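You operate a simulated robot arm through the tools that you are given. There is no shell and no other tool.

Carry out the task below with a simulated two-armed robot. There is one attempt and no reset: what you move stays moved.

TASK
Swing the fan to STACKS, tilt it fully down, clamp it and switch it to FAST.
Fine: free the yellow clamp lever first and set it back to HOLD before the fan starts; see it turning.

The check looks at the end state, three seconds after you hand in, the way a careful person would. Anything else that was tipped, shoved, dropped, spilled or broken makes it a failure.

THE ROBOT
Two 7-joint arms with fingered hands on one trunk that stands fixed in place. Base frame: the origin is at the foot of the trunk, x ahead of it, y to its left, z up. Lengths are in m, angles in degrees, forces in N, time in s.
The left shoulder is at [0.06, 0.138, 0.947], the right one opposite. With the tool pointing down near the work surface each hand reaches from about 0.1 to 0.82 m from the base axis, measured 20 degrees to its own side. Payload 4 kg a hand.
Tool frame (each hand has its own): the origin (TCP) lies between the finger pads and is the grasp point; the fingertips stand 0.036 m ahead of it; z points along the fingers, y is the line along which they close. The gripper opens to 0.12 m; its body begins 0.042 m behind the TCP. The gripper is a hand of 5 fingers: y runs from the thumb to the fingers, the wrist lies at [-0.015, -0.109, -0.2] in the tool frame, and closing takes about 1.5 s.
Orientation is told as [roll, pitch, yaw] about the base's x, y, z axes, in that order, counted from this pose: with the fingers straight down and the wrist toward the robot, the tool's x, y and z point along [0, 1, 0], [1, 0, 0] and [0, 0, -1] of the base frame.

THE INTERFACE
- The arms move only by the tool drive_tool. It takes "left_steps", "right_steps" or both (then of equal length, played together; a hand with none holds still); each is a list of rows, each an object (a shift or turn left out is 0, a gripper value left out holds the last) with "travel": the shift along the base's x, y, z in m, a list of three; "rotation": the turn, a rotation vector about the base's x, y, z in rad, a list of three; "gripper": the gripper command, from -1 (shut) to 1 (fully open), values between in proportion. In form: [{"travel": [dx, dy, dz], "rotation": [wx, wy, wz], "gripper": gripper}, ...]. A call has 1 to 20 rows; each row shifts and turns the commanded pose from where the row before left it. Rows are played at 5 a second. More than 0.05 m and 8.6 degrees between two rows, or a gripper value outside its range, and nothing of the call is played. A pose out of reach is approached as far as the arm can. The call stops where the force on the tool passes 50 N (or 10 N more than at its start, if that is more) or the arm is blocked; 0.2 s more then pass. Each finger travels about 0.153 m/s and halts on what it meets, pressing with about 23 N; the grip force reading is that of the motor and also rises with nothing between the fingers. The clock runs only during rows and for 0.2 s after the last one: add rows that do not move to give the fingers time. The reply holds the time, the measured pose of the TCP, the force on the tool along the base axes, the opening and the grip force, in the units named above and with some noise, with the torque about the TCP (base axes, N m) and any sound that the robot's microphone picked up, and new pictures: "views" is both (left out), scene, wrist or none (wrist: the cameras of the hands that moved).
- Cameras (640 x 400 px; columns grow to the right, rows downward): "scene" is now at [0.0515, -0.0035, 1.5797]; the picture's right is [-0.03, -1.00, 0.00], its down [-0.68, 0.02, -0.73] and it looks along [0.73, -0.02, -0.68] (base axes); focal length 309 px, centre (320, 200). "left" rides on the left gripper at [-0.069, -0.079, -0.131] in its tool frame; the picture's right is [-0.79, -0.29, 0.55], its down [0.55, -0.73, 0.40] and it looks along [0.29, 0.61, 0.74] (tool axes); focal length 222 px, centre (320, 200). "right" rides on the right gripper at [0.069, -0.079, -0.131] in its tool frame; the picture's right is [-0.79, 0.29, -0.55], its down [-0.55, -0.74, 0.40] and it looks along [-0.29, 0.61, 0.74] (tool axes); focal length 222 px, centre (320, 200). There is no depth. A picture from a camera that has moved, and an enlarged one, comes with that camera's place and axes in the base frame and with its lens.
- move_column(by): slides the trunk up (or, below 0, down) by that many m; the arms and the scene camera ride with it, the base frame stays. It gives what a move gives, with no picture.
- grasp_type(shape, hand): the hand has 5 fingers and takes this shape, open, in about a second: jaw (thumb against the fingers, like two jaws); tri (thumb and two fingers); tip (a fingertip pinch); poke (one finger out to press); point (the index stretched); flat (the hand flat); cup (the hand cupped); fist (a fist). The gripper value then closes the fingers along that shape, each until it touches; the sizes above hold for jaw. It gives what a move gives, with no picture.
- pan_tilt(pan, tilt): turns the head with the scene camera to pan (to the left, within 86 degrees either way) and tilt (down, from -29 to 69), counted from straight ahead of the robot. It gives what a move gives, and a new picture of the scene camera.
- enlarge(camera, box): a new picture of the part [left, top, right, bottom] of that camera's present view, enlarged. It takes no simulated time.
- finish_job(): hands the job in; it is judged then, once.

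Places have to be worked out from the pictures, the camera data and where the tool is seen. Open the grippers and draw the arms clear of the work before you hand the job in, unless the task says otherwise.

The tools are called after ">>>" as name(argument=value, ...) on one line, values as JSON. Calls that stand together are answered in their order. drive_tool: Moves the arms, as the interface text tells. Its arguments: {"type":"object","properties":{"left_steps":{"type":"array","items":{"type":"object","properties":{"travel":{"type":"array","items":{"type":"number"}},"rotation":{"type":"array","items":{"type":"number"}},"gripper":{"type":"number"}}}},"right_steps":{"type":"array","items":{"type":"object","properties":{"travel":{"type":"array","items":{"type":"number"}},"rotation":{"type":"array","items":{"type":"number"}},"gripper":{"type":"number"}}}},"views":{"type":"string","enum":["both","scene","wrist","none"]}},"required":[]} The other tools are called the same way: move_column (by) moves the trunk up or down; grasp_type (shape, hand) gives the hand a shape; pan_tilt (pan, tilt) turns the head that bears the scene camera; enlarge (camera, box) takes an enlarged picture of a part of a camera's view; finish_job () hands the job in.

At the start:

```text
time: 0.0
left_ee_pos: [0.6649, 0.1798, 1.1879]
left_tool_rot: [0.1, 0.0, 0.0]
left_ft_force: [-0.6, -0.4, 1.0]
left_torque: [-0.01, 0.02, 0.02]
left_width: 0.1198
left_grasp_force: 0.0
left_shape: jaw
right_ee_pos: [0.3998, -0.2802, 1.2124]
right_tool_rot: [0.0, 0.0, 0.0]
right_ft_force: [0.6, 1.3, -1.0]
right_torque: [0.02, 0.0, -0.04]
right_width: 0.1196
right_grasp_force: 0.0
right_shape: jaw
trunk travel left (down, up): [-0.525, 0.065]
head pan, tilt (commanded): [-1.8, 43.0]
```

scene: 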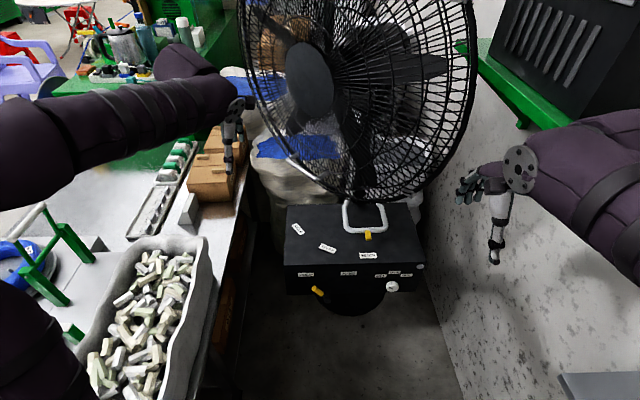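
right: 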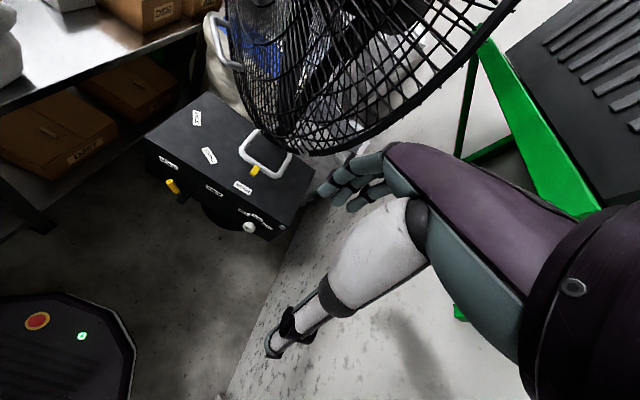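
left: 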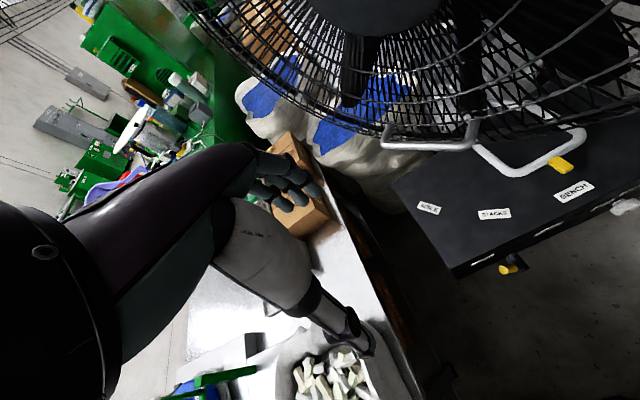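

The fan stands ahead on a black box with labels, a handle with a yellow pointer, a yellow lever at the front and a white knob. I enlarge the views to read the labels.

>>> enlarge(camera="scene", box=[270, 190, 440, 310])

>>> enlarge(camera="right", box=[130, 80, 330, 250])

>>> enlarge(camera="left", box=[370, 80, 640, 290])

>>> enlarge(camera="scene", box=[230, 0, 490, 220])

```text
3.33 times, centred on (355, 250) of scene
camera zoom: at [0.0515, -0.0035, 1.5797], right [-0.03, -1.0, 0.0], down [-0.68, 0.02, -0.73], along [0.73, -0.02, -0.68], focal length 1031 px, centre (203, 33)
```

zoom: 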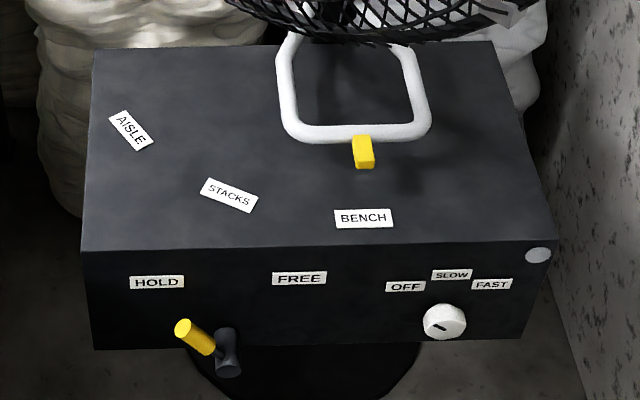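

```text
2.35 times, centred on (230, 165) of right
camera zoom: at [0.3193, -0.2112, 1.3444], right [0.29, -0.79, 0.55], down [-0.74, -0.55, -0.4], along [0.61, -0.29, -0.74], focal length 523 px, centre (532, 282)
```

zoom: 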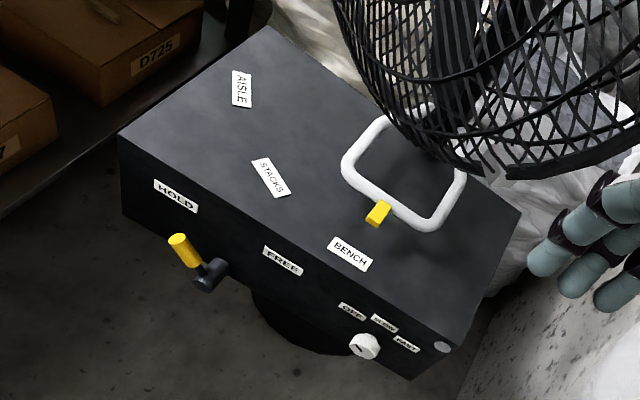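

```text
1.90 times, centred on (505, 185) of left
camera zoom: at [0.5862, 0.1105, 1.3208], right [-0.29, -0.79, -0.55], down [-0.73, 0.55, -0.4], along [0.61, 0.29, -0.74], focal length 423 px, centre (-32, 229)
```

zoom: 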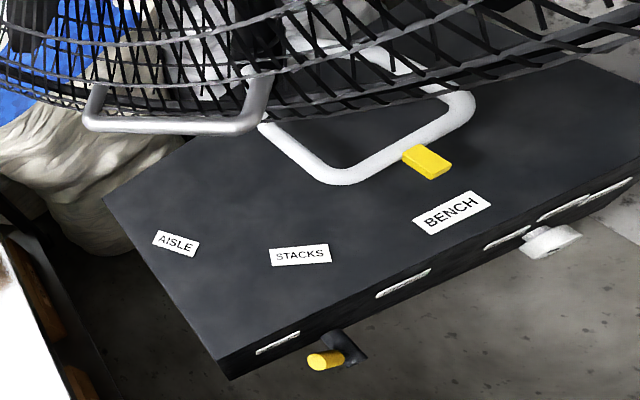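

```text
1.82 times, centred on (360, 110) of scene
camera zoom: at [0.0515, -0.0035, 1.5797], right [-0.03, -1.0, 0.0], down [-0.68, 0.02, -0.73], along [0.73, -0.02, -0.68], focal length 562 px, centre (247, 364)
```

zoom: 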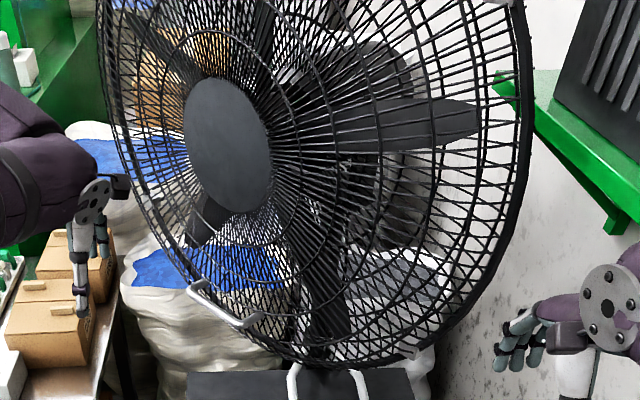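

The pointer is at BENCH and the lever stands on HOLD. I tilt the head to see the whole fan head and its tilting parts.

>>> pan_tilt(pan=-6, tilt=20)

>>> enlarge(camera="left", box=[160, 0, 640, 200])

>>> enlarge(camera="right", box=[190, 0, 430, 160])

```text
time: 0.9
left_ee_pos: [0.6641, 0.1793, 1.1881]
left_tool_rot: [0.0, 0.0, 0.1]
left_ft_force: [-0.3, -0.3, 0.9]
left_torque: [0.02, 0.03, -0.01]
left_width: 0.1195
left_grasp_force: 0.1
left_shape: jaw
right_ee_pos: [0.3988, -0.2813, 1.2121]
right_tool_rot: [0.0, 0.0, 0.0]
right_ft_force: [-0.6, 0.2, 0.1]
right_torque: [-0.02, 0.0, -0.03]
right_width: 0.1197
right_grasp_force: 0.0
right_shape: jaw
trunk travel left (down, up): [-0.525, 0.065]
head pan, tilt (commanded): [-6.0, 20.0]
camera scene: at [0.0613, -0.0106, 1.6155], right [-0.1, -0.99, 0.0], down [-0.34, 0.04, -0.94], along [0.93, -0.1, -0.34], focal length 309 px, centre (320, 200)
```

scene: 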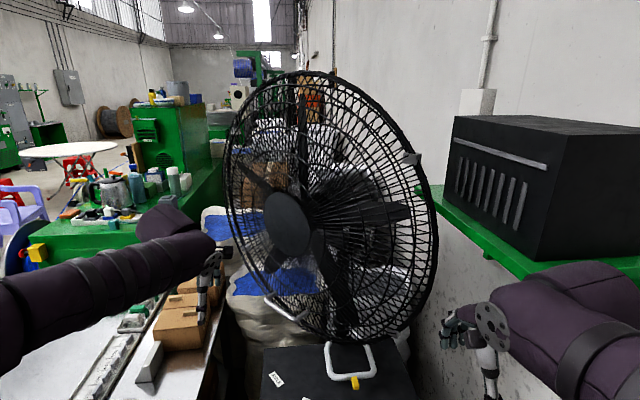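

```text
1.33 times, centred on (400, 100) of left
camera zoom: at [0.5862, 0.1105, 1.3208], right [-0.29, -0.79, -0.55], down [-0.73, 0.55, -0.4], along [0.61, 0.29, -0.74], focal length 296 px, centre (213, 333)
```

zoom: 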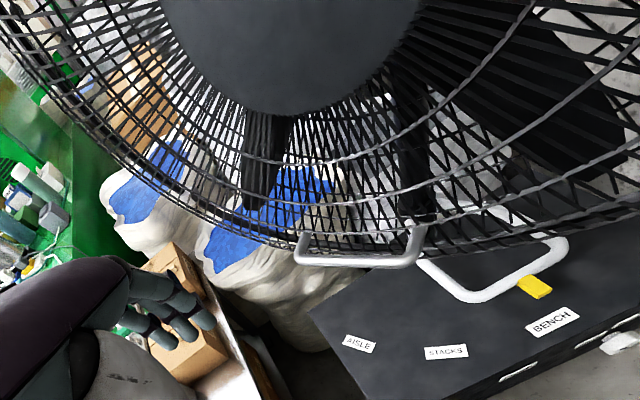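

```text
2.50 times, centred on (310, 80) of right
camera zoom: at [0.3193, -0.2112, 1.3444], right [0.29, -0.79, 0.55], down [-0.74, -0.55, -0.4], along [0.61, -0.29, -0.74], focal length 555 px, centre (345, 500)
```

zoom: 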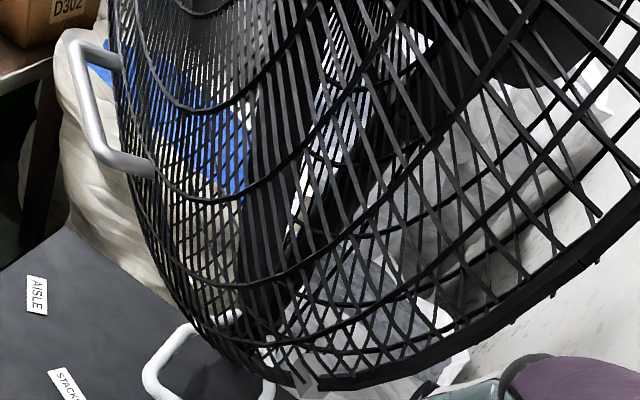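

The fan faces about 45° to the robot's left, the grey U-handle on the cage rim is around (0.84, 0.03, 0.98), the white swing loop around (0.81, -0.2, 0.72), the yellow lever hub near (0.67, -0.05, 0.51), and the knob near (0.68, -0.30, 0.535). I bring the right hand down in front of the panel, fingers turned forward, with no contact.

>>> drive_tool(right_steps=[{"travel": [-0.01, 0.01, -0.04], "rotation": [0, -0.13, 0]}, {"travel": [-0.01, 0.01, -0.04], "rotation": [0, -0.13, 0]}, {"travel": [-0.01, 0.01, -0.04], "rotation": [0, -0.13, 0]}, {"travel": [0, 0.01, -0.04], "rotation": [0, -0.13, 0]}, {"travel": [0, 0.01, -0.04], "rotation": [0, -0.13, 0]}, {"travel": [0, 0.01, -0.04], "rotation": [0, -0.13, 0]}, {"travel": [0, 0.0, -0.04], "rotation": [0, -0.13, 0]}, {"travel": [0, 0.0, -0.04], "rotation": [0, -0.13, 0]}], views="both")

>>> pan_tilt(pan=-8, tilt=45)

```text
time: 2.7
left_ee_pos: [0.6651, 0.1798, 1.1893]
left_tool_rot: [0.0, -0.1, -0.1]
left_ft_force: [0.0, 0.0, 0.8]
left_torque: [0.07, -0.01, 0.01]
left_width: 0.1201
left_grasp_force: 0.1
left_shape: jaw
right_ee_pos: [0.4862, -0.2778, 1.0625]
right_tool_rot: [2.5, -48.2, 1.2]
right_ft_force: [-0.8, 0.6, 0.7]
right_torque: [-0.03, 0.0, -0.04]
right_width: 0.1199
right_grasp_force: 0.1
right_shape: jaw
right hand out of reach, approached as far as the arm can: row 3, 4, 5, 6, 7, 8
trunk travel left (down, up): [-0.525, 0.065]
head pan, tilt (commanded): [-6.0, 20.0]
camera scene: at [0.0604, -0.0116, 1.6156], right [-0.1, -0.99, 0.0], down [-0.34, 0.04, -0.94], along [0.93, -0.1, -0.34], focal length 309 px, centre (320, 200)
camera right: at [0.3317, -0.2165, 1.0942], right [-0.17, -0.81, 0.56], down [-0.17, -0.54, -0.83], along [0.97, -0.24, -0.04], focal length 222 px, centre (320, 200)
```

scene: 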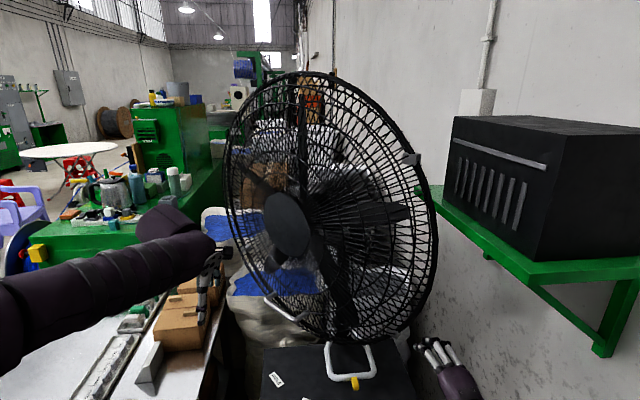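
right: 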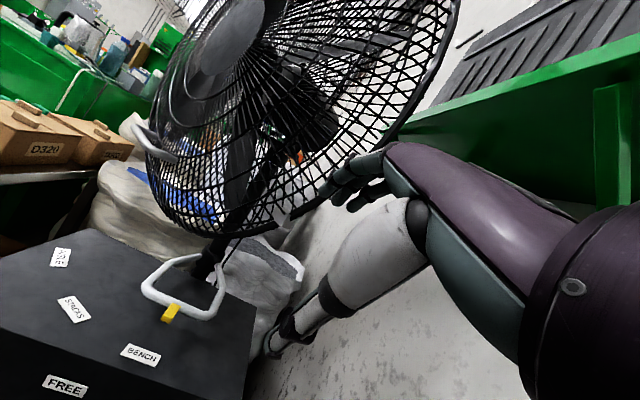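

```text
time: 3.6
left_ee_pos: [0.664, 0.179, 1.1896]
left_tool_rot: [0.0, 0.1, 0.1]
left_ft_force: [0.1, 0.3, 0.0]
left_torque: [-0.01, -0.04, 0.0]
left_width: 0.1202
left_grasp_force: 0.2
left_shape: jaw
right_ee_pos: [0.4865, -0.2768, 1.061]
right_tool_rot: [2.2, -48.0, 1.4]
right_ft_force: [0.5, 0.4, -0.1]
right_torque: [-0.03, -0.01, -0.02]
right_width: 0.12
right_grasp_force: 0.0
right_shape: jaw
trunk travel left (down, up): [-0.525, 0.065]
head pan, tilt (commanded): [-8.0, 45.0]
camera scene: at [0.0493, -0.0123, 1.5769], right [-0.14, -0.99, 0.0], down [-0.7, 0.1, -0.71], along [0.7, -0.1, -0.71], focal length 309 px, centre (320, 200)
```

scene: 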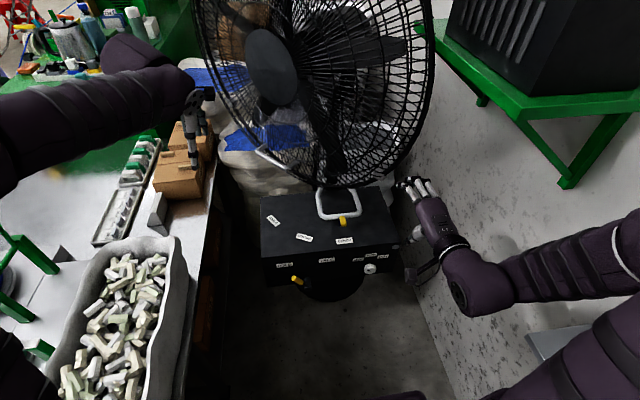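

The command ran out of reach because the hand was too close to the trunk with fingers forward. I move the target forward and see where the TCP settles.

>>> drive_tool(right_steps=[{"travel": [0.04, 0.0, 0]}, {"travel": [0.04, 0.0, 0]}, {"travel": [0.04, 0.0, 0.0]}], views="scene")

```text
time: 4.3
left_ee_pos: [0.6609, 0.1801, 1.1898]
left_tool_rot: [0.0, -0.1, 0.0]
left_ft_force: [0.5, 0.1, -0.4]
left_torque: [0.01, 0.04, -0.01]
left_width: 0.1199
left_grasp_force: 0.1
left_shape: jaw
right_ee_pos: [0.578, -0.2741, 1.059]
right_tool_rot: [2.5, -48.0, 0.4]
right_ft_force: [-43.0, 4.2, 2.3]
right_torque: [-0.12, -1.67, -0.03]
right_width: 0.1109
right_grasp_force: 0.0
right_shape: jaw
trunk travel left (down, up): [-0.525, 0.065]
head pan, tilt (commanded): [-8.0, 45.0]
stopped in row 3 (right hand): the force on the tool passed its limit at 73 N (the readings are from after the stop); the commanded pose is now the measured one
camera scene: at [0.0441, -0.0116, 1.577], right [-0.14, -0.99, 0.0], down [-0.7, 0.1, -0.71], along [0.7, -0.1, -0.71], focal length 309 px, centre (320, 200)
```

scene: 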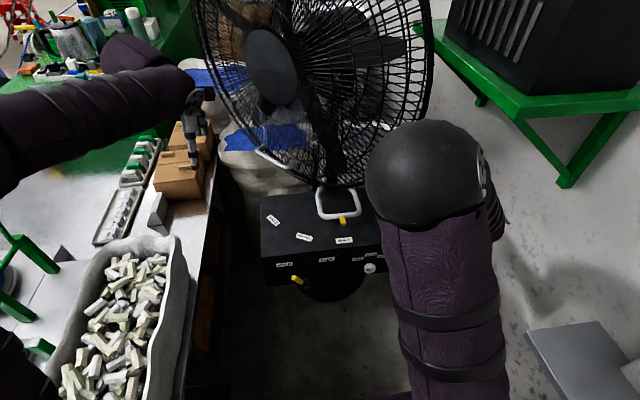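

The right hand met the near cage rim; I stop and back straight off, then check the fan is unmoved.

>>> drive_tool(right_steps=[{"travel": [-0.03, 0.0, 0]}, {"travel": [-0.03, 0.0, 0]}, {"travel": [-0.02, 0.0, 0.0]}], views="both")

```text
time: 5.1
left_ee_pos: [0.6653, 0.1791, 1.1891]
left_tool_rot: [0.0, 0.1, 0.0]
left_ft_force: [0.1, -0.2, -0.2]
left_torque: [-0.02, 0.02, 0.03]
left_width: 0.1199
left_grasp_force: 0.0
left_shape: jaw
right_ee_pos: [0.5037, -0.2765, 1.0611]
right_tool_rot: [2.5, -48.1, 0.6]
right_ft_force: [-0.3, -0.5, -0.5]
right_torque: [0.0, -0.01, 0.01]
right_width: 0.1198
right_grasp_force: 0.0
right_shape: jaw
trunk travel left (down, up): [-0.525, 0.065]
head pan, tilt (commanded): [-8.0, 45.0]
camera scene: at [0.0491, -0.0123, 1.5769], right [-0.14, -0.99, 0.0], down [-0.7, 0.1, -0.71], along [0.7, -0.1, -0.71], focal length 309 px, centre (320, 200)
camera right: at [0.3488, -0.2139, 1.0916], right [-0.18, -0.81, 0.56], down [-0.17, -0.53, -0.83], along [0.97, -0.25, -0.04], focal length 222 px, centre (320, 200)
```

scene: 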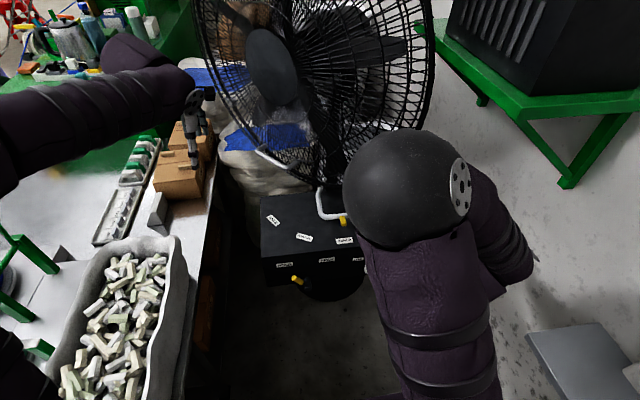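
right: 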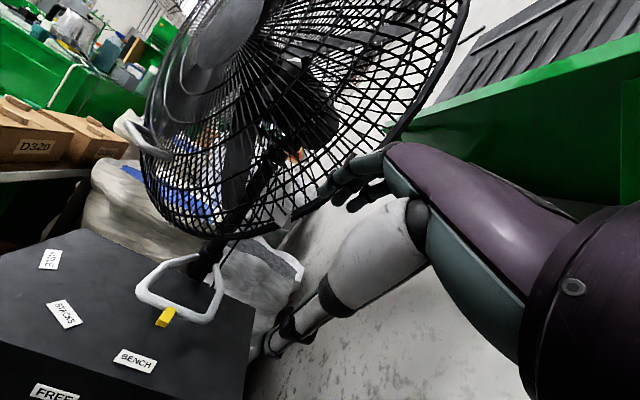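

The fan is unmoved and the force is back to zero. Now I lower the right hand straight down in front of the box, staying well ahead of the panel.

>>> drive_tool(right_steps=[{"travel": [0, 0.0, -0.04]}, {"travel": [0, 0.0, -0.04]}, {"travel": [0, 0.0, -0.04]}, {"travel": [0, 0.0, -0.04]}, {"travel": [0, 0.0, -0.04]}, {"travel": [0, 0.0, -0.04]}, {"travel": [0, 0.0, -0.04]}], views="both")

```text
time: 6.7
left_ee_pos: [0.6647, 0.1801, 1.1871]
left_tool_rot: [-0.1, -0.1, 0.1]
left_ft_force: [0.9, -0.3, 0.8]
left_torque: [-0.03, 0.0, 0.04]
left_width: 0.1198
left_grasp_force: 0.0
left_shape: jaw
right_ee_pos: [0.5262, -0.2305, 0.9763]
right_tool_rot: [2.6, -47.7, 0.6]
right_ft_force: [0.2, -0.5, -1.1]
right_torque: [-0.01, 0.04, 0.02]
right_width: 0.1198
right_grasp_force: 0.1
right_shape: jaw
right hand out of reach, approached as far as the arm can: row 1, 2, 3, 4, 5, 6, 7
trunk travel left (down, up): [-0.525, 0.065]
head pan, tilt (commanded): [-8.0, 45.0]
camera scene: at [0.0493, -0.0122, 1.5769], right [-0.14, -0.99, 0.0], down [-0.7, 0.1, -0.71], along [0.7, -0.1, -0.71], focal length 309 px, centre (320, 200)
camera right: at [0.3726, -0.1679, 1.0081], right [-0.18, -0.81, 0.56], down [-0.18, -0.53, -0.83], along [0.97, -0.24, -0.05], focal length 222 px, centre (320, 200)
```

scene: 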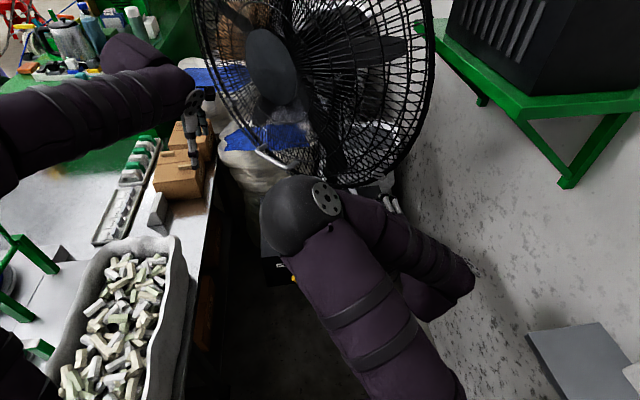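
right: 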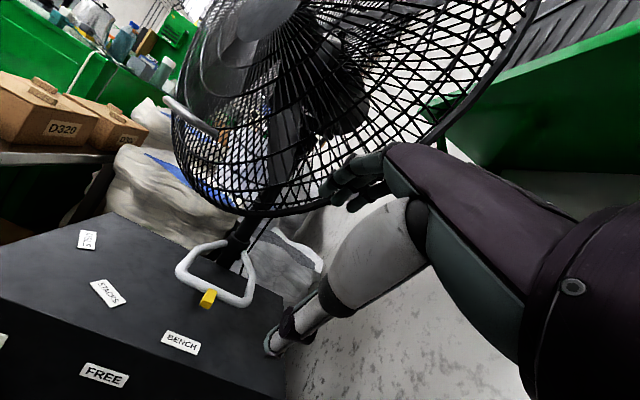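

The arm is folded too tightly at shoulder height with fingers forward. I turn the fingers back to straight down, which keeps the wrist farther from the shoulder, then descend.

>>> drive_tool(right_steps=[{"travel": [0, -0.01, 0.0], "rotation": [0, 0.13, 0]}, {"travel": [-0.01, -0.01, 0.0], "rotation": [0, 0.14, 0]}, {"travel": [-0.01, -0.01, 0.0], "rotation": [0, 0.14, 0]}, {"travel": [-0.01, -0.01, 0.0], "rotation": [0, 0.14, 0]}, {"travel": [0, 0, 0.0], "rotation": [0, 0.14, 0]}, {"travel": [0, 0, -0.02], "rotation": [0, 0.14, 0]}], views="scene")

```text
time: 8.1
left_ee_pos: [0.6656, 0.1786, 1.1889]
left_tool_rot: [-0.1, 0.0, 0.0]
left_ft_force: [0.6, -0.1, -0.2]
left_torque: [0.0, 0.04, 0.01]
left_width: 0.1199
left_grasp_force: 0.1
left_shape: jaw
right_ee_pos: [0.4973, -0.2702, 0.9575]
right_tool_rot: [2.8, -0.4, 0.3]
right_ft_force: [0.3, 1.6, 0.6]
right_torque: [0.04, 0.01, -0.04]
right_width: 0.1201
right_grasp_force: 0.0
right_shape: jaw
trunk travel left (down, up): [-0.525, 0.065]
head pan, tilt (commanded): [-8.0, 45.0]
camera scene: at [0.0501, -0.0124, 1.5768], right [-0.14, -0.99, 0.0], down [-0.7, 0.1, -0.71], along [0.7, -0.1, -0.71], focal length 309 px, centre (320, 200)
```

scene: 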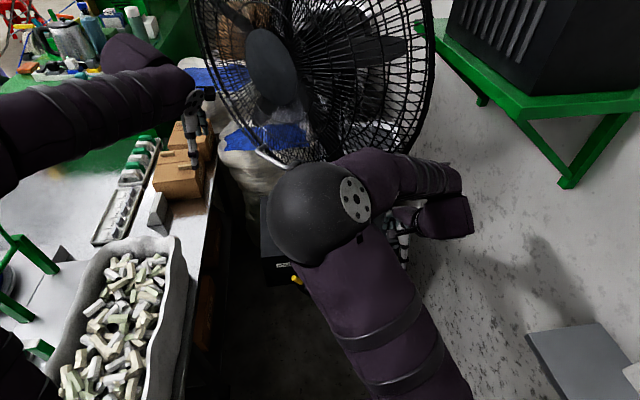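

The hand is reachable again with fingers down. I lower it in moderate steps while watching the elbow.

>>> drive_tool(right_steps=[{"travel": [0, 0, -0.03]}, {"travel": [0, 0, -0.03]}, {"travel": [0, 0, -0.03]}, {"travel": [0, 0, -0.03]}], views="both")

```text
time: 9.1
left_ee_pos: [0.6648, 0.1787, 1.1892]
left_tool_rot: [0.0, 0.0, -0.2]
left_ft_force: [-0.5, -0.5, 0.2]
left_torque: [0.01, -0.02, 0.04]
left_width: 0.1198
left_grasp_force: 0.0
left_shape: jaw
right_ee_pos: [0.483, -0.2566, 0.855]
right_tool_rot: [3.0, -0.7, 0.3]
right_ft_force: [0.3, -0.1, -0.3]
right_torque: [0.03, 0.01, 0.02]
right_width: 0.12
right_grasp_force: 0.0
right_shape: jaw
right hand out of reach, approached as far as the arm can: row 3, 4
trunk travel left (down, up): [-0.525, 0.065]
head pan, tilt (commanded): [-8.0, 45.0]
camera scene: at [0.0489, -0.0126, 1.577], right [-0.14, -0.99, 0.0], down [-0.7, 0.1, -0.71], along [0.7, -0.1, -0.71], focal length 309 px, centre (320, 200)
camera right: at [0.4005, -0.1947, 0.9901], right [0.29, -0.81, 0.51], down [-0.73, -0.53, -0.43], along [0.62, -0.25, -0.74], focal length 222 px, centre (320, 200)
```

scene: 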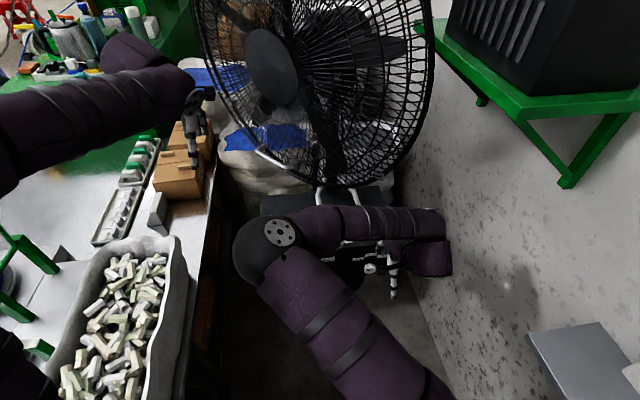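
right: 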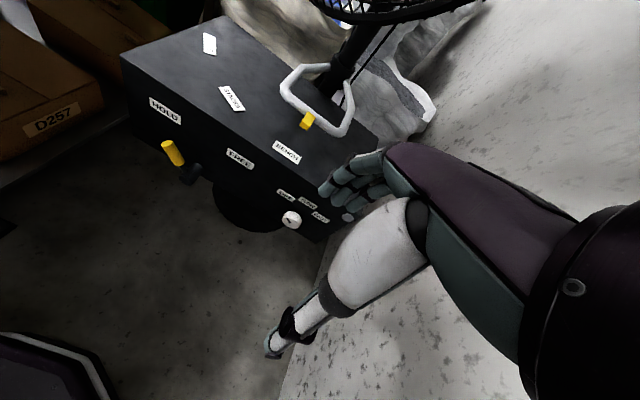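

The wrist camera shows the panel well: lever on HOLD, knob on OFF. I keep descending while moving slightly forward to stay within reach.

>>> drive_tool(right_steps=[{"travel": [0.03, 0, -0.01]}, {"travel": [0.03, 0, -0.03]}, {"travel": [0, 0, -0.04]}, {"travel": [0, 0, -0.04]}], views="both")

>>> enlarge(camera="right", box=[100, 0, 460, 260])

```text
time: 10.1
left_ee_pos: [0.666, 0.1819, 1.1885]
left_tool_rot: [0.0, 0.0, 0.0]
left_ft_force: [0.1, 0.0, 0.6]
left_torque: [-0.02, 0.0, 0.04]
left_width: 0.12
left_grasp_force: 0.0
left_shape: jaw
right_ee_pos: [0.5089, -0.2053, 0.7888]
right_tool_rot: [2.7, -0.5, 0.1]
right_ft_force: [0.4, -0.4, 0.7]
right_torque: [-0.01, 0.0, -0.01]
right_width: 0.1201
right_grasp_force: 0.0
right_shape: jaw
right hand out of reach, approached as far as the arm can: row 1, 2, 3, 4
trunk travel left (down, up): [-0.525, 0.065]
head pan, tilt (commanded): [-8.0, 45.0]
camera scene: at [0.0493, -0.012, 1.5769], right [-0.14, -0.99, 0.0], down [-0.7, 0.1, -0.71], along [0.7, -0.1, -0.71], focal length 309 px, centre (320, 200)
camera right: at [0.4274, -0.1427, 0.9238], right [0.29, -0.81, 0.51], down [-0.73, -0.53, -0.43], along [0.62, -0.25, -0.74], focal length 222 px, centre (320, 200)
```

scene: 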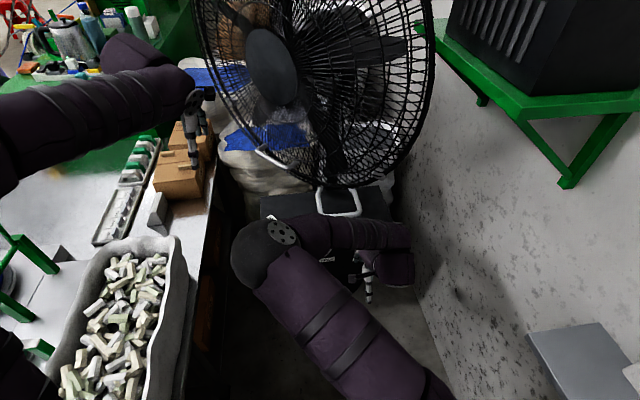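
right: 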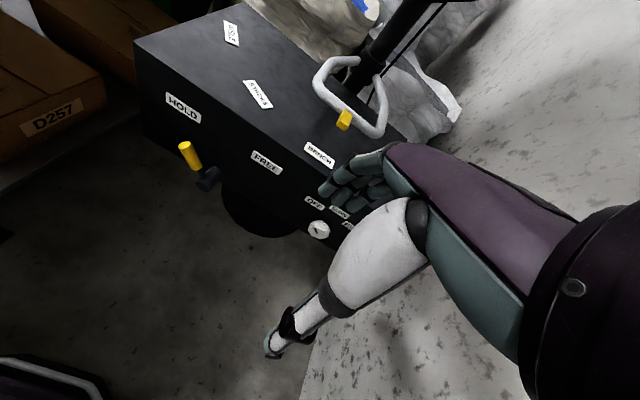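

```text
1.54 times, centred on (280, 130) of right
camera zoom: at [0.4274, -0.1427, 0.9238], right [0.29, -0.81, 0.51], down [-0.73, -0.53, -0.43], along [0.62, -0.25, -0.74], focal length 342 px, centre (382, 308)
```

zoom: 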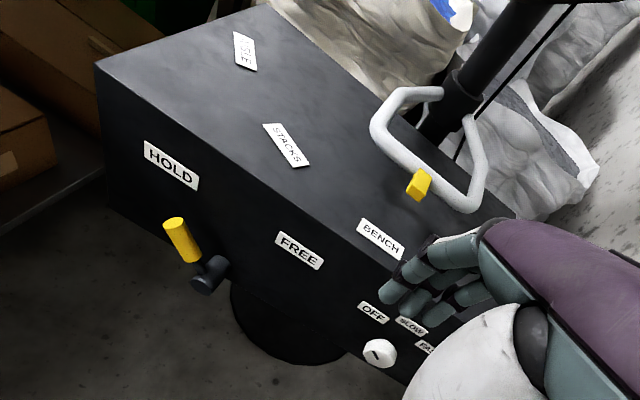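

The arm is still folded with the elbow inward. I stretch it out low and to the right in the free space ahead of the box, to open the elbow.

>>> drive_tool(right_steps=[{"travel": [0.01, -0.03, -0.035]}, {"travel": [0.01, -0.03, -0.035]}, {"travel": [0.01, -0.03, -0.035]}, {"travel": [0.0, -0.03, -0.035]}, {"travel": [0.0, -0.03, -0.035]}], views="both")

```text
time: 11.3
left_ee_pos: [0.665, 0.1797, 1.1889]
left_tool_rot: [-0.1, 0.1, -0.1]
left_ft_force: [1.1, 0.5, -0.4]
left_torque: [-0.02, 0.0, 0.0]
left_width: 0.1197
left_grasp_force: 0.1
left_shape: jaw
right_ee_pos: [0.4896, -0.1952, 0.7703]
right_tool_rot: [2.8, -0.5, 0.3]
right_ft_force: [0.4, 0.8, -0.2]
right_torque: [0.02, -0.01, 0.01]
right_width: 0.1202
right_grasp_force: 0.1
right_shape: jaw
right hand out of reach, approached as far as the arm can: row 1, 2, 3, 4, 5
trunk travel left (down, up): [-0.525, 0.065]
head pan, tilt (commanded): [-8.0, 45.0]
camera scene: at [0.0493, -0.0122, 1.5769], right [-0.14, -0.99, 0.0], down [-0.7, 0.1, -0.71], along [0.7, -0.1, -0.71], focal length 309 px, centre (320, 200)
camera right: at [0.4075, -0.1323, 0.9056], right [0.29, -0.81, 0.51], down [-0.73, -0.53, -0.43], along [0.62, -0.25, -0.74], focal length 222 px, centre (320, 200)
```

scene: 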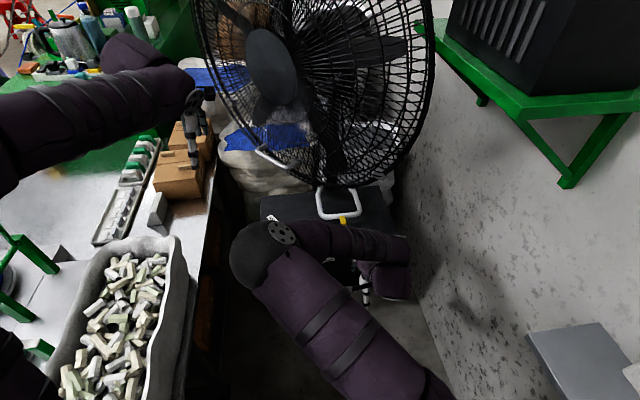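
right: 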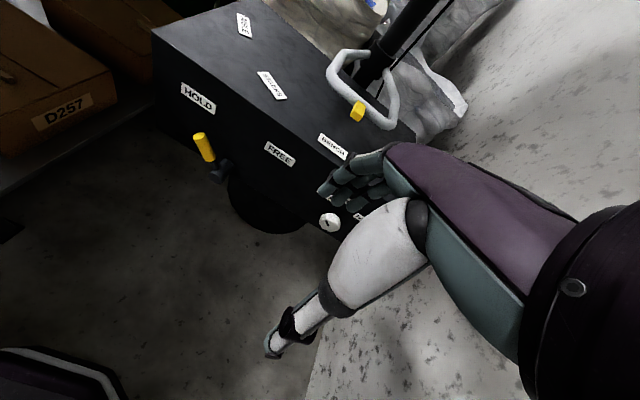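

The inward elbow is at its limit here. I go back up the same way and then out to the right, to bring the elbow back outside before coming down again.

>>> drive_tool(right_steps=[{"travel": [0.005, -0.02, 0.04]}, {"travel": [0.005, -0.02, 0.04]}, {"travel": [0.0, -0.02, 0.04]}, {"travel": [0.0, -0.02, 0.04]}, {"travel": [-0.01, -0.02, 0.04]}, {"travel": [-0.01, -0.02, 0.04]}, {"travel": [-0.01, -0.02, 0.04]}, {"travel": [-0.01, -0.01, 0.04]}, {"travel": [-0.01, -0.01, 0.04]}, {"travel": [-0.01, 0, 0.04]}], views="scene")

```text
time: 13.5
left_ee_pos: [0.6636, 0.1795, 1.1897]
left_tool_rot: [0.0, 0.0, 0.0]
left_ft_force: [-0.3, 0.2, -0.3]
left_torque: [-0.01, -0.01, 0.0]
left_width: 0.1199
left_grasp_force: 0.1
left_shape: jaw
right_ee_pos: [0.4419, -0.356, 1.1711]
right_tool_rot: [3.0, -0.6, 0.3]
right_ft_force: [-0.5, -0.5, -0.4]
right_torque: [0.0, 0.01, -0.01]
right_width: 0.1202
right_grasp_force: 0.1
right_shape: jaw
trunk travel left (down, up): [-0.525, 0.065]
head pan, tilt (commanded): [-8.0, 45.0]
camera scene: at [0.0485, -0.0119, 1.5769], right [-0.14, -0.99, 0.0], down [-0.7, 0.1, -0.71], along [0.7, -0.1, -0.71], focal length 309 px, centre (320, 200)
```

scene: 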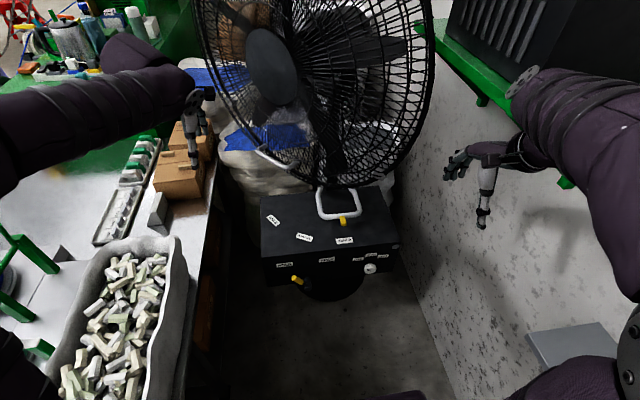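

The elbow is outside again. I descend along the right side at x≈0.48, y≈-0.42, keeping the wrist far enough from the shoulder and clear of the cage.

>>> drive_tool(right_steps=[{"travel": [0.01, -0.03, -0.02]}, {"travel": [0.01, -0.03, -0.03]}, {"travel": [0.01, -0.01, -0.04]}, {"travel": [0.01, 0, -0.04]}, {"travel": [0.0, 0, -0.04]}, {"travel": [0, 0, -0.04]}], views="scene")

```text
time: 14.9
left_ee_pos: [0.6653, 0.1785, 1.1873]
left_tool_rot: [0.0, 0.0, 0.1]
left_ft_force: [0.3, 0.0, 0.4]
left_torque: [0.01, 0.0, 0.0]
left_width: 0.1199
left_grasp_force: 0.1
left_shape: jaw
right_ee_pos: [0.4839, -0.4252, 0.9587]
right_tool_rot: [2.9, -0.5, 0.3]
right_ft_force: [-1.0, 0.0, -0.2]
right_torque: [0.05, 0.0, -0.03]
right_width: 0.1201
right_grasp_force: 0.2
right_shape: jaw
trunk travel left (down, up): [-0.525, 0.065]
head pan, tilt (commanded): [-8.0, 45.0]
camera scene: at [0.05, -0.0127, 1.5769], right [-0.14, -0.99, 0.0], down [-0.7, 0.1, -0.71], along [0.7, -0.1, -0.71], focal length 309 px, centre (320, 200)
```

scene: 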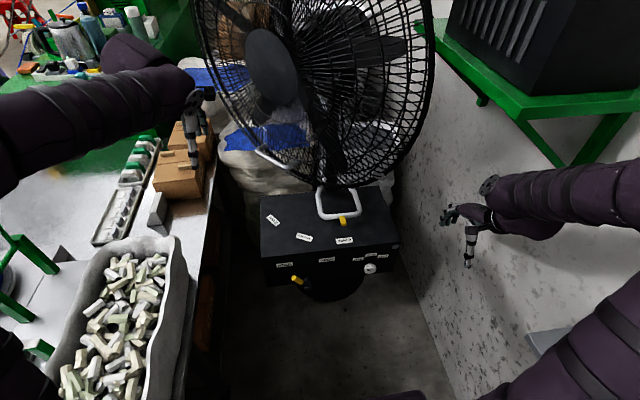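

The descent works with the elbow outside. I continue down to about z=0.74.

>>> drive_tool(right_steps=[{"travel": [0.01, 0, -0.04]}, {"travel": [0.01, 0.0, -0.04]}, {"travel": [0.01, 0.01, -0.04]}, {"travel": [0.01, 0.01, -0.04]}, {"travel": [0.0, 0.01, -0.04]}], views="scene")

```text
time: 16.1
left_ee_pos: [0.6658, 0.1786, 1.1885]
left_tool_rot: [-0.1, 0.0, 0.0]
left_ft_force: [0.7, -0.1, 0.5]
left_torque: [-0.01, -0.02, -0.01]
left_width: 0.1198
left_grasp_force: 0.1
left_shape: jaw
right_ee_pos: [0.5243, -0.3943, 0.7622]
right_tool_rot: [2.7, -0.6, 0.4]
right_ft_force: [0.1, 0.1, 0.2]
right_torque: [0.0, 0.02, -0.01]
right_width: 0.12
right_grasp_force: 0.1
right_shape: jaw
trunk travel left (down, up): [-0.525, 0.065]
head pan, tilt (commanded): [-8.0, 45.0]
camera scene: at [0.05, -0.0126, 1.5769], right [-0.14, -0.99, 0.0], down [-0.7, 0.1, -0.71], along [0.7, -0.1, -0.71], focal length 309 px, centre (320, 200)
```

scene: 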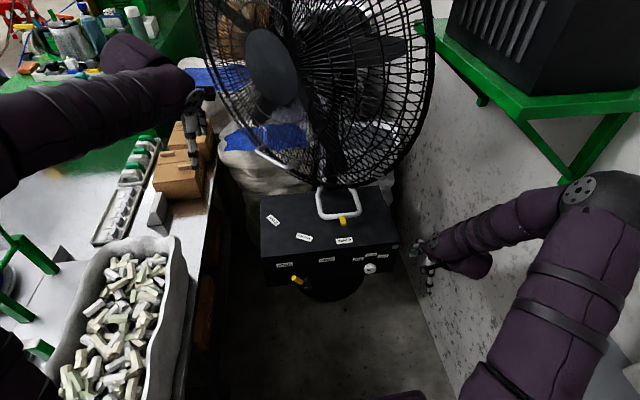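

Now down to z≈0.62 and then turn the fingers forward while drifting toward the panel centre.

>>> drive_tool(right_steps=[{"travel": [0.01, 0, -0.04]}, {"travel": [0.01, 0.0, -0.04]}, {"travel": [0.0, 0.0, -0.04]}, {"travel": [0.0, 0.02, -0.02], "rotation": [0, -0.13, 0]}, {"travel": [0.0, 0.02, 0], "rotation": [0, -0.13, 0]}, {"travel": [0.0, 0.02, 0], "rotation": [0, -0.13, 0]}, {"travel": [0.0, 0.02, 0], "rotation": [0, -0.13, 0]}, {"travel": [0.0, 0.02, 0], "rotation": [0, -0.13, 0]}, {"travel": [0.0, 0.02, 0], "rotation": [0, -0.13, 0]}], views="both")

```text
time: 18.1
left_ee_pos: [0.6652, 0.1785, 1.1872]
left_tool_rot: [0.0, 0.0, 0.0]
left_ft_force: [0.2, -0.5, 0.4]
left_torque: [0.0, 0.0, -0.02]
left_width: 0.1202
left_grasp_force: 0.1
left_shape: jaw
right_ee_pos: [0.5444, -0.2762, 0.621]
right_tool_rot: [2.5, -45.4, 0.3]
right_ft_force: [0.1, 0.1, 0.1]
right_torque: [-0.01, -0.04, -0.01]
right_width: 0.12
right_grasp_force: 0.0
right_shape: jaw
trunk travel left (down, up): [-0.525, 0.065]
head pan, tilt (commanded): [-8.0, 45.0]
camera scene: at [0.0495, -0.0122, 1.5769], right [-0.14, -0.99, 0.0], down [-0.7, 0.1, -0.71], along [0.7, -0.1, -0.71], focal length 309 px, centre (320, 200)
camera right: at [0.3912, -0.2139, 0.6609], right [-0.15, -0.81, 0.57], down [-0.21, -0.53, -0.82], along [0.96, -0.25, -0.09], focal length 222 px, centre (320, 200)
```

scene: 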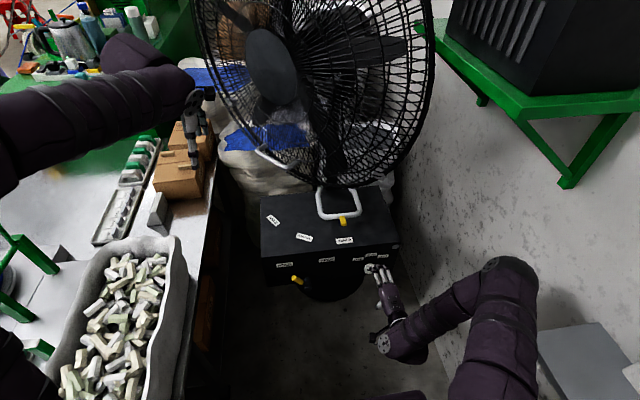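
right: 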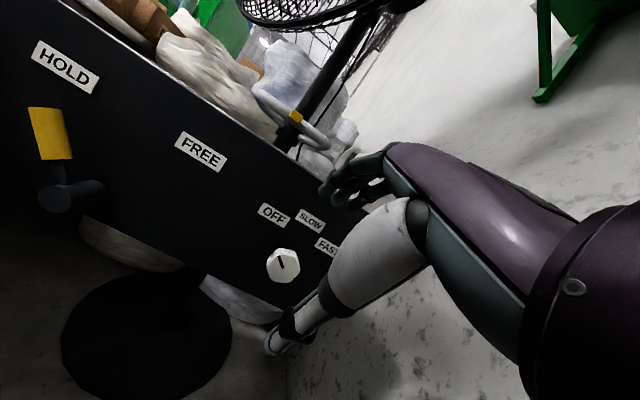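

The right arm now has a natural elbow and a good view of the panel; the lever hub is at about (y -0.05, z 0.495), its yellow grip end at (0.662, 0, 0.561). I shape the right hand to poke for pushing the lever and look at it.

>>> grasp_type(hand="right", shape="poke")

>>> enlarge(camera="right", box=[0, 0, 640, 400])

>>> enlarge(camera="scene", box=[250, 180, 450, 380])

```text
time: 19.0
left_ee_pos: [0.6649, 0.1799, 1.188]
left_tool_rot: [0.0, -0.1, 0.1]
left_ft_force: [-0.2, 0.2, 0.5]
left_torque: [0.02, -0.03, -0.05]
left_width: 0.12
left_grasp_force: 0.1
left_shape: jaw
right_ee_pos: [0.5424, -0.2774, 0.6213]
right_tool_rot: [2.5, -45.3, 0.5]
right_ft_force: [-0.3, -0.1, -0.5]
right_torque: [0.02, 0.0, 0.01]
right_width: 0.0001
right_grasp_force: 0.0
right_shape: poke
trunk travel left (down, up): [-0.525, 0.065]
head pan, tilt (commanded): [-8.0, 45.0]
```

```text
1.00 times, centred on (320, 200) of right (not enlarged: the box is as wide or as high as the picture)
camera zoom: at [0.3912, -0.2143, 0.6611], right [-0.15, -0.81, 0.57], down [-0.21, -0.53, -0.82], along [0.96, -0.25, -0.09], focal length 222 px, centre (320, 200)
```

zoom: 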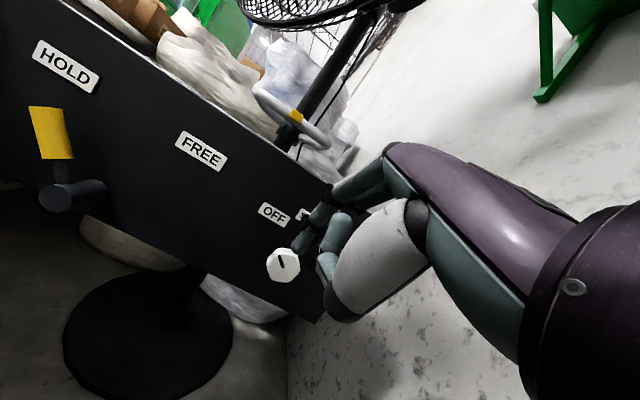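

```text
2.00 times, centred on (350, 280) of scene
camera zoom: at [0.0493, -0.0123, 1.5769], right [-0.14, -0.99, 0.0], down [-0.7, 0.1, -0.71], along [0.7, -0.1, -0.71], focal length 619 px, centre (260, 40)
```

zoom: 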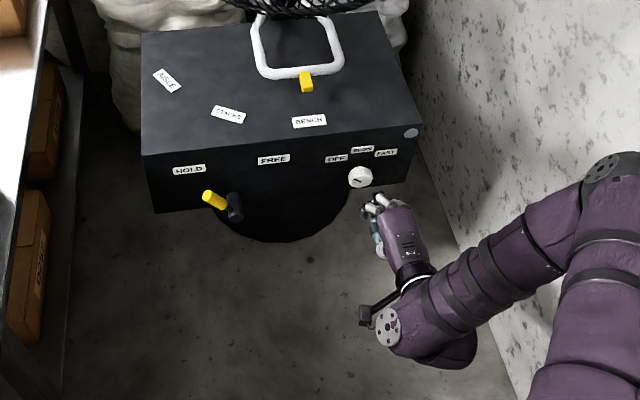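

The index is out. I carry the hand left in front of the panel to y≈0.04, left of the lever, with the finger pitched a little more forward.

>>> drive_tool(right_steps=[{"travel": [0.0, 0.04, 0.0], "rotation": [0, -0.065, 0]}, {"travel": [0.0, 0.04, 0.0], "rotation": [0, -0.065, 0]}, {"travel": [0.0, 0.04, 0.0], "rotation": [0, -0.065, 0]}, {"travel": [0.0, 0.04, 0.0], "rotation": [0, -0.065, 0]}, {"travel": [0.0, 0.04, 0.0]}, {"travel": [0.0, 0.04, 0.0]}, {"travel": [0.0, 0.04, 0.0]}, {"travel": [0.0, 0.04, 0.0]}], views="both")

>>> enlarge(camera="scene", box=[220, 220, 380, 330])

```text
time: 20.8
left_ee_pos: [0.6645, 0.1803, 1.1878]
left_tool_rot: [0.0, 0.0, 0.0]
left_ft_force: [0.2, -0.2, 0.1]
left_torque: [-0.06, -0.01, 0.01]
left_width: 0.1201
left_grasp_force: 0.0
left_shape: jaw
right_ee_pos: [0.543, 0.0429, 0.6216]
right_tool_rot: [2.2, -60.1, 0.6]
right_ft_force: [0.8, -0.1, 0.1]
right_torque: [0.03, -0.02, 0.01]
right_width: 0.0
right_grasp_force: 0.1
right_shape: poke
trunk travel left (down, up): [-0.525, 0.065]
head pan, tilt (commanded): [-8.0, 45.0]
camera scene: at [0.0493, -0.0117, 1.5769], right [-0.14, -0.99, 0.0], down [-0.7, 0.1, -0.71], along [0.7, -0.1, -0.71], focal length 309 px, centre (320, 200)
camera right: at [0.3862, 0.1052, 0.6211], right [-0.29, -0.81, 0.51], down [0.0, -0.53, -0.85], along [0.96, -0.25, 0.16], focal length 222 px, centre (320, 200)
```

scene: 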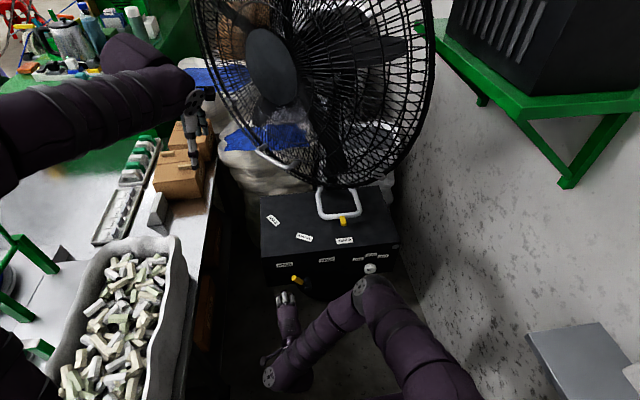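
right: 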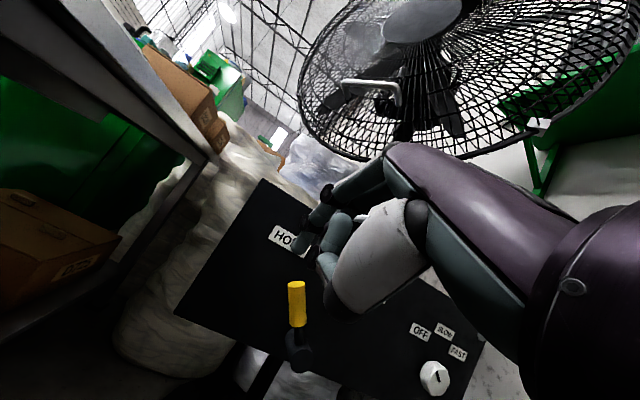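

```text
3.64 times, centred on (300, 275) of scene
camera zoom: at [0.0493, -0.0117, 1.5769], right [-0.14, -0.99, 0.0], down [-0.7, 0.1, -0.71], along [0.7, -0.1, -0.71], focal length 1125 px, centre (393, -73)
```

zoom: 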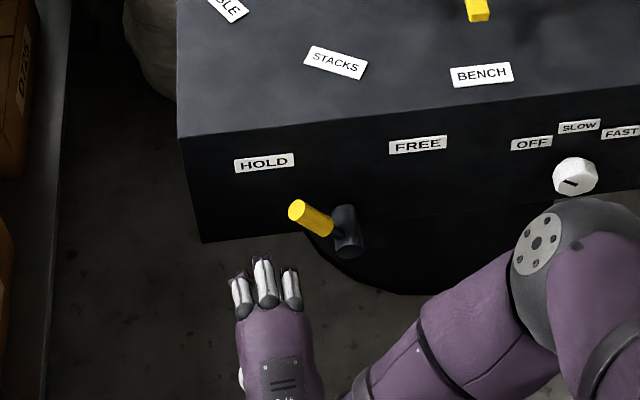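

In poke shape the curled fingers come nearly as far forward as the index tip. I try the point shape, which should stretch the index farther.

>>> grasp_type(hand="right", shape="point")

>>> enlarge(camera="scene", box=[220, 220, 380, 330])

>>> enlarge(camera="right", box=[180, 120, 500, 390])

```text
time: 21.7
left_ee_pos: [0.666, 0.1797, 1.1889]
left_tool_rot: [0.0, 0.0, 0.0]
left_ft_force: [0.1, 0.2, 0.0]
left_torque: [0.03, -0.01, 0.02]
left_width: 0.1201
left_grasp_force: 0.0
left_shape: jaw
right_ee_pos: [0.5425, 0.0414, 0.6222]
right_tool_rot: [2.3, -60.1, 0.7]
right_ft_force: [-1.0, 0.1, 0.8]
right_torque: [-0.02, -0.02, 0.01]
right_width: 0.1141
right_grasp_force: 0.2
right_shape: point
trunk travel left (down, up): [-0.525, 0.065]
head pan, tilt (commanded): [-8.0, 45.0]
```

```text
3.64 times, centred on (300, 275) of scene
camera zoom: at [0.0493, -0.0122, 1.5769], right [-0.14, -0.99, 0.0], down [-0.7, 0.1, -0.71], along [0.7, -0.1, -0.71], focal length 1125 px, centre (393, -73)
```

zoom: 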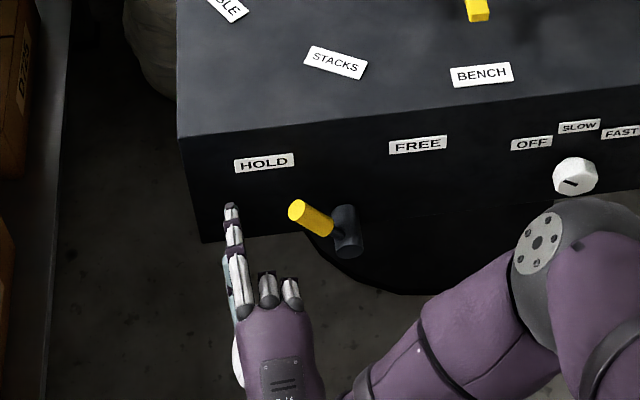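

```text
1.48 times, centred on (340, 255) of right
camera zoom: at [0.386, 0.1046, 0.6213], right [-0.29, -0.81, 0.51], down [0.0, -0.53, -0.85], along [0.96, -0.25, 0.16], focal length 329 px, centre (290, 118)
```

zoom: 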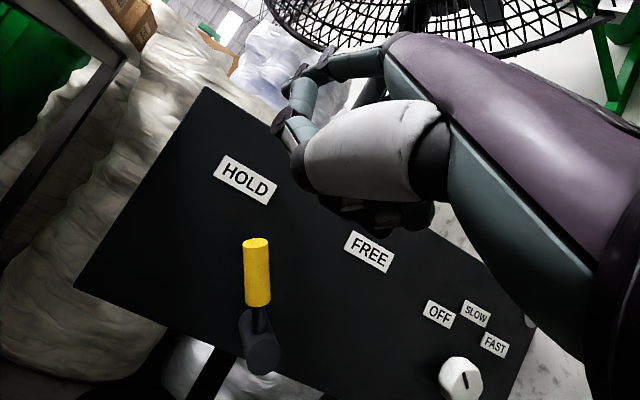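

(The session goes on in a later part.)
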